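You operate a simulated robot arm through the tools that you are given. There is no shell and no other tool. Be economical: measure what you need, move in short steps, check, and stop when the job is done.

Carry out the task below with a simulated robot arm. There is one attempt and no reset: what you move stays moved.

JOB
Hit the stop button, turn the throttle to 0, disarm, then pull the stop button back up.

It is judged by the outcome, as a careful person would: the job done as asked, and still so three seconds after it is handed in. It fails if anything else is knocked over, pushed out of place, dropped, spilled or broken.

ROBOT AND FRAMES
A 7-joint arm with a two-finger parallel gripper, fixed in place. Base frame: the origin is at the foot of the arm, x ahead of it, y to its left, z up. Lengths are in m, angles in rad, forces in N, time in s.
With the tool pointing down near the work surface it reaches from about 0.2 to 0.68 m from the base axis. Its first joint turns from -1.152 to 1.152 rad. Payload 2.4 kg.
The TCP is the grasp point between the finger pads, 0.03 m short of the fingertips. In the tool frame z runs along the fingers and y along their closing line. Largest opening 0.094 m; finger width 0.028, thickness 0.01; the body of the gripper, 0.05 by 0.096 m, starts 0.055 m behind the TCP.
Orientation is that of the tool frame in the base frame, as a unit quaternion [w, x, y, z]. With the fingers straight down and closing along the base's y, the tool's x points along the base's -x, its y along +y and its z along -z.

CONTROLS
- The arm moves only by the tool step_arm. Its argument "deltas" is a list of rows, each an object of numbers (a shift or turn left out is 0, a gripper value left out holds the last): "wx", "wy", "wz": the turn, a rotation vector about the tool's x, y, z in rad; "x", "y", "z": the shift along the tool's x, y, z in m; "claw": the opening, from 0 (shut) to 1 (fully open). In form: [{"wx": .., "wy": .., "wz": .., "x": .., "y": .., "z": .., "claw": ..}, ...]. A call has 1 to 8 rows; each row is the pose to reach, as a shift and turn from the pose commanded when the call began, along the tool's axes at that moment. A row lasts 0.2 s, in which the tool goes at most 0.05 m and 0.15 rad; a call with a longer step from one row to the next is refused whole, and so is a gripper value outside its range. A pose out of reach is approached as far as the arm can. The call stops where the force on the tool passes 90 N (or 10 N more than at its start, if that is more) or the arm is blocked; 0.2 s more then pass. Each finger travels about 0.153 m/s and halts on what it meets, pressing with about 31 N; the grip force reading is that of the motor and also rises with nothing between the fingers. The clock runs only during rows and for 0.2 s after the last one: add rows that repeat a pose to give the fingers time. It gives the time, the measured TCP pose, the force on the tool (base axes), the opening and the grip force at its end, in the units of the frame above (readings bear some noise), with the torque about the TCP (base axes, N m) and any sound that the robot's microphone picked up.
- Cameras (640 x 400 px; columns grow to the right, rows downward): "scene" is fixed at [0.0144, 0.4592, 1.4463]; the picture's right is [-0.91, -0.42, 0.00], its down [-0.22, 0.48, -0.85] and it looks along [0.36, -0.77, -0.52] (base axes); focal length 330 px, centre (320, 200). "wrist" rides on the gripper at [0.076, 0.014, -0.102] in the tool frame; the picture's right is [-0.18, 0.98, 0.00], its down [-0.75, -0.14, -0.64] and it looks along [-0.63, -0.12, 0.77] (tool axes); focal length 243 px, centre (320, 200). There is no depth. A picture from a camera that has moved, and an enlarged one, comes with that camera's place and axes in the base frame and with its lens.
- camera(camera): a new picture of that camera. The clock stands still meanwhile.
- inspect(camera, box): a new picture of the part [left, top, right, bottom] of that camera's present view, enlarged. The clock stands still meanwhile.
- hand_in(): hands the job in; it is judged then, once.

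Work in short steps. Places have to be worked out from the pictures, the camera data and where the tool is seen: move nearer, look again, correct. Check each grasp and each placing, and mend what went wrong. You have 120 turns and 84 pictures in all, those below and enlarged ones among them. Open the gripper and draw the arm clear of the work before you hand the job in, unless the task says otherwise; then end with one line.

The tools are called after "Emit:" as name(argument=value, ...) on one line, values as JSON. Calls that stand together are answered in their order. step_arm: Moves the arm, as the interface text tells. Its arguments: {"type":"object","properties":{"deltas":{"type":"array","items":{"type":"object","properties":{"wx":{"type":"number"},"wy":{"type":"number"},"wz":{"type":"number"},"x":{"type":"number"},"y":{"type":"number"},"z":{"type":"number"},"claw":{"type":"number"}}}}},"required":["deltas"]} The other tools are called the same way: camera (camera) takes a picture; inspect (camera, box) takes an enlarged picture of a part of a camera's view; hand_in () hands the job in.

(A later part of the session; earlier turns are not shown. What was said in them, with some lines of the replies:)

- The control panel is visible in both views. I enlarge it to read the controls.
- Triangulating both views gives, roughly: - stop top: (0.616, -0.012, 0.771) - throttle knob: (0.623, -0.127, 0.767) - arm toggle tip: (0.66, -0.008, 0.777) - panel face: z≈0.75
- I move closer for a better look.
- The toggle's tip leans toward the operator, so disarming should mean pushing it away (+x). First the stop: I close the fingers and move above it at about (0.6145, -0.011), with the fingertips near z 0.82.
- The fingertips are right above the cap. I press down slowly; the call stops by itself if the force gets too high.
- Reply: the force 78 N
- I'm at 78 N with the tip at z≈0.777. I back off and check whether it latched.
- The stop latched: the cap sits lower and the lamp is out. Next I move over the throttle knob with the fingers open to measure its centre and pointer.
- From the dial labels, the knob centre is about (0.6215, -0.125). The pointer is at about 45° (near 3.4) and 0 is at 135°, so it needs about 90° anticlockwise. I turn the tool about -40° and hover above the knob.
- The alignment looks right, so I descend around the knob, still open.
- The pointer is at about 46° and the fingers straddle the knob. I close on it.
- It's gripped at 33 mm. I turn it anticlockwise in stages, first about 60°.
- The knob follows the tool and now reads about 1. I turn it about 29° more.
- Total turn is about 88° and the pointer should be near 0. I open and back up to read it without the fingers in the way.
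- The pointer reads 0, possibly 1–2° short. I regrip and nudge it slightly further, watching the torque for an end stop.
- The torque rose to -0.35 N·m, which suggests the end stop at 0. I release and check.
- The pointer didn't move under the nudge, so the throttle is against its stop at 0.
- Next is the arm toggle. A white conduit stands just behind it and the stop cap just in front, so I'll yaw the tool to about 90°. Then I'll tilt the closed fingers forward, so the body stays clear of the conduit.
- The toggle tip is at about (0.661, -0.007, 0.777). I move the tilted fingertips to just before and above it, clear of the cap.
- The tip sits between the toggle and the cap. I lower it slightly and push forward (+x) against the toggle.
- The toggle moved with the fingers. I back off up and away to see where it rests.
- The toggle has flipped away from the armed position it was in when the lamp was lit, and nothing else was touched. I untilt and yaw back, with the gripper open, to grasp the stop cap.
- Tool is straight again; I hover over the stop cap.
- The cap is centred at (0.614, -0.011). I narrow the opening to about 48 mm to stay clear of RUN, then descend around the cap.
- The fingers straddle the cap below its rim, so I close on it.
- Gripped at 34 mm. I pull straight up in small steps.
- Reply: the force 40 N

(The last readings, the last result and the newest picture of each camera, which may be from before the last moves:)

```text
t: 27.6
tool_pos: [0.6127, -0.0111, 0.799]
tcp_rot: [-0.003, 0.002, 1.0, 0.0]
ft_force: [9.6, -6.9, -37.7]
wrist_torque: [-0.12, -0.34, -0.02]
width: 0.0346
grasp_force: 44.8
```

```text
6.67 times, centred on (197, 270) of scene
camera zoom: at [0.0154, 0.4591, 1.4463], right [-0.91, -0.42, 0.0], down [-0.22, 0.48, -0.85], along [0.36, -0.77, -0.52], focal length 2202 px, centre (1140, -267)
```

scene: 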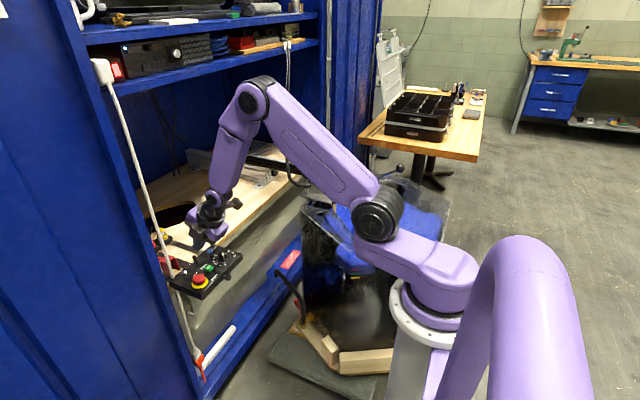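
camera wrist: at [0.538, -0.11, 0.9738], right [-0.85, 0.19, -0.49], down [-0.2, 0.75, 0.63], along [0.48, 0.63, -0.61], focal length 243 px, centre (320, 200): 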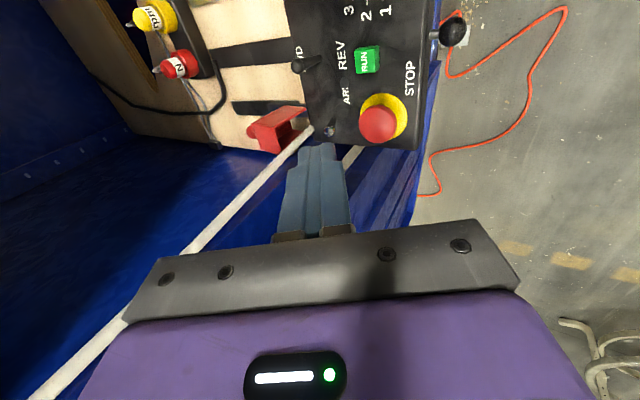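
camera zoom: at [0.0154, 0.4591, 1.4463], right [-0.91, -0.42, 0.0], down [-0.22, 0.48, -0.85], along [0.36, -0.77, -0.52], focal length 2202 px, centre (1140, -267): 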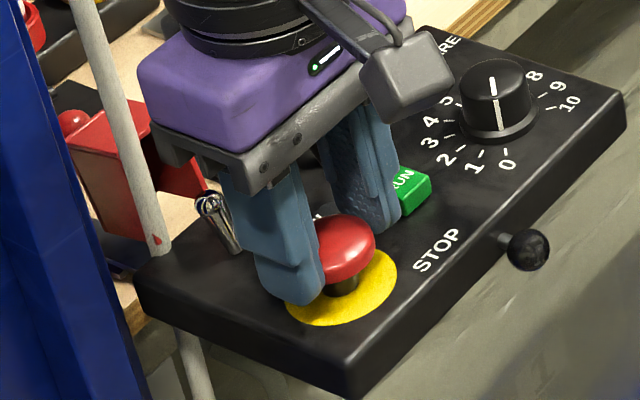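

The cap came up (neck visible) and is now at its upper limit, pulling at 38 N. I relax slightly, release, retreat and check.

Emit:
step_arm(deltas=[{"z": 0.003}, {"z": 0.003, "claw": 0.51}, {"z": 0.003, "claw": 0.51}, {"z": -0.03, "claw": 0.51}, {"z": -0.07, "claw": 0.51}, {"x": 0.03, "y": -0.03, "z": -0.1, "claw": 0.51}, {"x": 0.07, "y": -0.05, "z": -0.11, "claw": 0.51}])

Emit:
inspect(camera="scene", box=[165, 240, 229, 300])

Emit:
inspect(camera="wrist", box=[220, 80, 440, 220])

```text
refused: row 6 steps farther than a row can; nothing moved
```

```text
6.67 times, centred on (197, 270) of scene
camera zoom: at [0.0154, 0.4591, 1.4463], right [-0.91, -0.42, 0.0], down [-0.22, 0.48, -0.85], along [0.36, -0.77, -0.52], focal length 2202 px, centre (1140, -267)
```

zoom: 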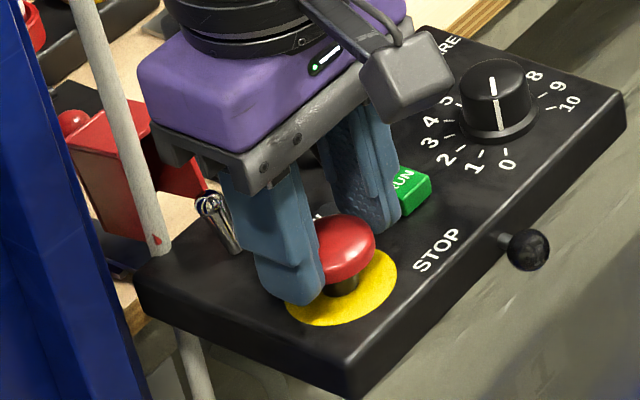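

```text
2.86 times, centred on (330, 150) of wrist
camera zoom: at [0.5383, 0.0031, 0.9024], right [0.19, 0.98, 0.0], down [0.76, -0.14, 0.64], along [0.63, -0.12, -0.77], focal length 693 px, centre (291, 343)
```

zoom: 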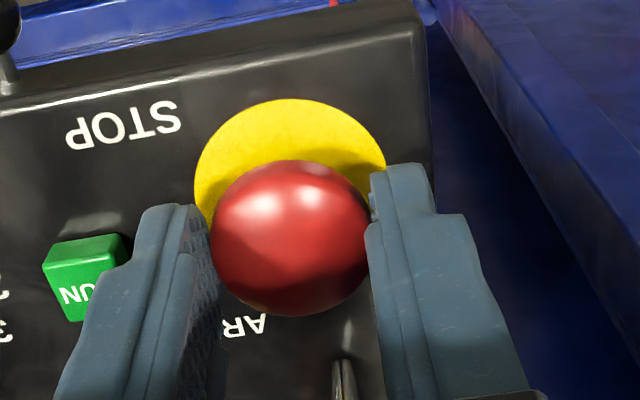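

One row was too long, so nothing moved. I split it.

Emit:
step_arm(deltas=[{"z": 0.003}, {"z": 0.003, "claw": 0.51}, {"z": 0.003, "claw": 0.51}, {"z": -0.03, "claw": 0.51}, {"z": -0.07, "claw": 0.51}, {"x": 0.02, "y": -0.02, "z": -0.09, "claw": 0.51}, {"x": 0.05, "y": -0.04, "z": -0.1, "claw": 0.51}, {"x": 0.08, "y": -0.06, "z": -0.11, "claw": 0.8}])

Emit:
inspect(camera="scene", box=[165, 240, 229, 300])

Emit:
inspect(camera="wrist", box=[220, 80, 440, 220])

```text
t: 29.4
tool_pos: [0.5338, -0.0703, 0.9119]
tcp_rot: [0.0, 0.0, 1.0, 0.0]
ft_force: [-0.4, -0.4, -1.0]
wrist_torque: [0.01, -0.03, 0.02]
width: 0.0752
grasp_force: 0.1
```

```text
6.67 times, centred on (197, 270) of scene
camera zoom: at [0.0144, 0.4592, 1.4463], right [-0.91, -0.42, 0.0], down [-0.22, 0.48, -0.85], along [0.36, -0.77, -0.52], focal length 2202 px, centre (1140, -267)
```

zoom: 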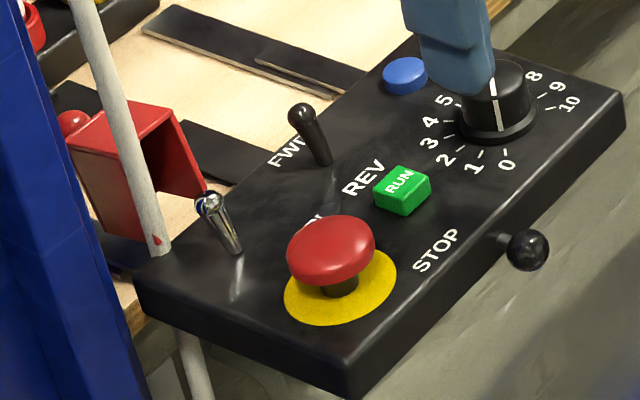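

```text
2.86 times, centred on (330, 150) of wrist
camera zoom: at [0.4591, -0.0555, 1.0145], right [0.19, 0.98, 0.0], down [0.75, -0.14, 0.64], along [0.63, -0.12, -0.77], focal length 693 px, centre (291, 343)
```

zoom: 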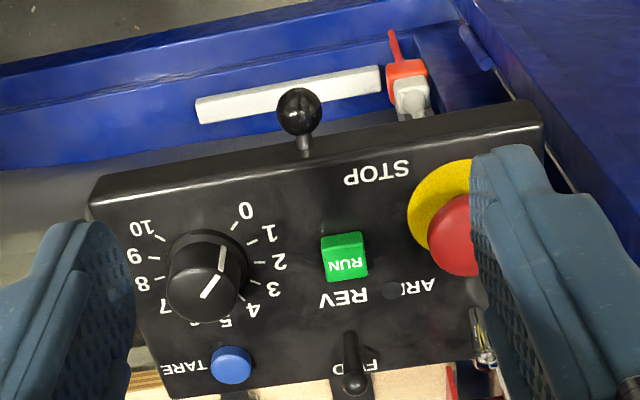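

The stop cap is back at its original height and the lamp is off, with the throttle at 0 and the toggle in the off position. I draw the arm clear.

Emit:
step_arm(deltas=[{"x": 0.02, "z": -0.04}, {"x": 0.04, "z": -0.08}, {"x": 0.06, "z": -0.12}, {"x": 0.08, "z": -0.15, "claw": 1}, {"x": 0.08, "z": -0.15, "claw": 1}])

Emit:
inspect(camera="scene", box=[140, 210, 260, 310])

```text
t: 30.6
tool_pos: [0.4541, -0.072, 1.0609]
tcp_rot: [0.0, 0.001, 1.0, 0.0]
ft_force: [0.7, 0.3, 0.0]
wrist_torque: [0.01, -0.01, -0.04]
width: 0.0939
grasp_force: 0.1
```

```text
4.00 times, centred on (200, 260) of scene
camera zoom: at [0.0144, 0.4592, 1.4463], right [-0.91, -0.42, 0.0], down [-0.22, 0.48, -0.85], along [0.36, -0.77, -0.52], focal length 1321 px, centre (800, -40)
```

zoom: 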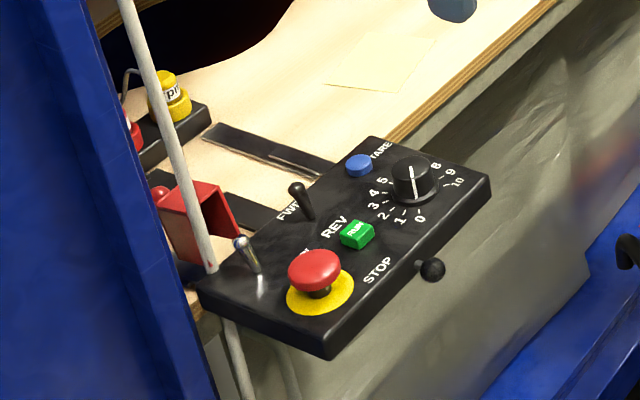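

Everything is in the requested state and the arm is clear, so I hand in.

Emit:
hand_in()

```text
The job is handed in.
```

I pressed the stop button, turned the throttle to 0, flipped the arm switch off (its lamp is out), and pulled the stop button back up to its original height; nothing else was moved.
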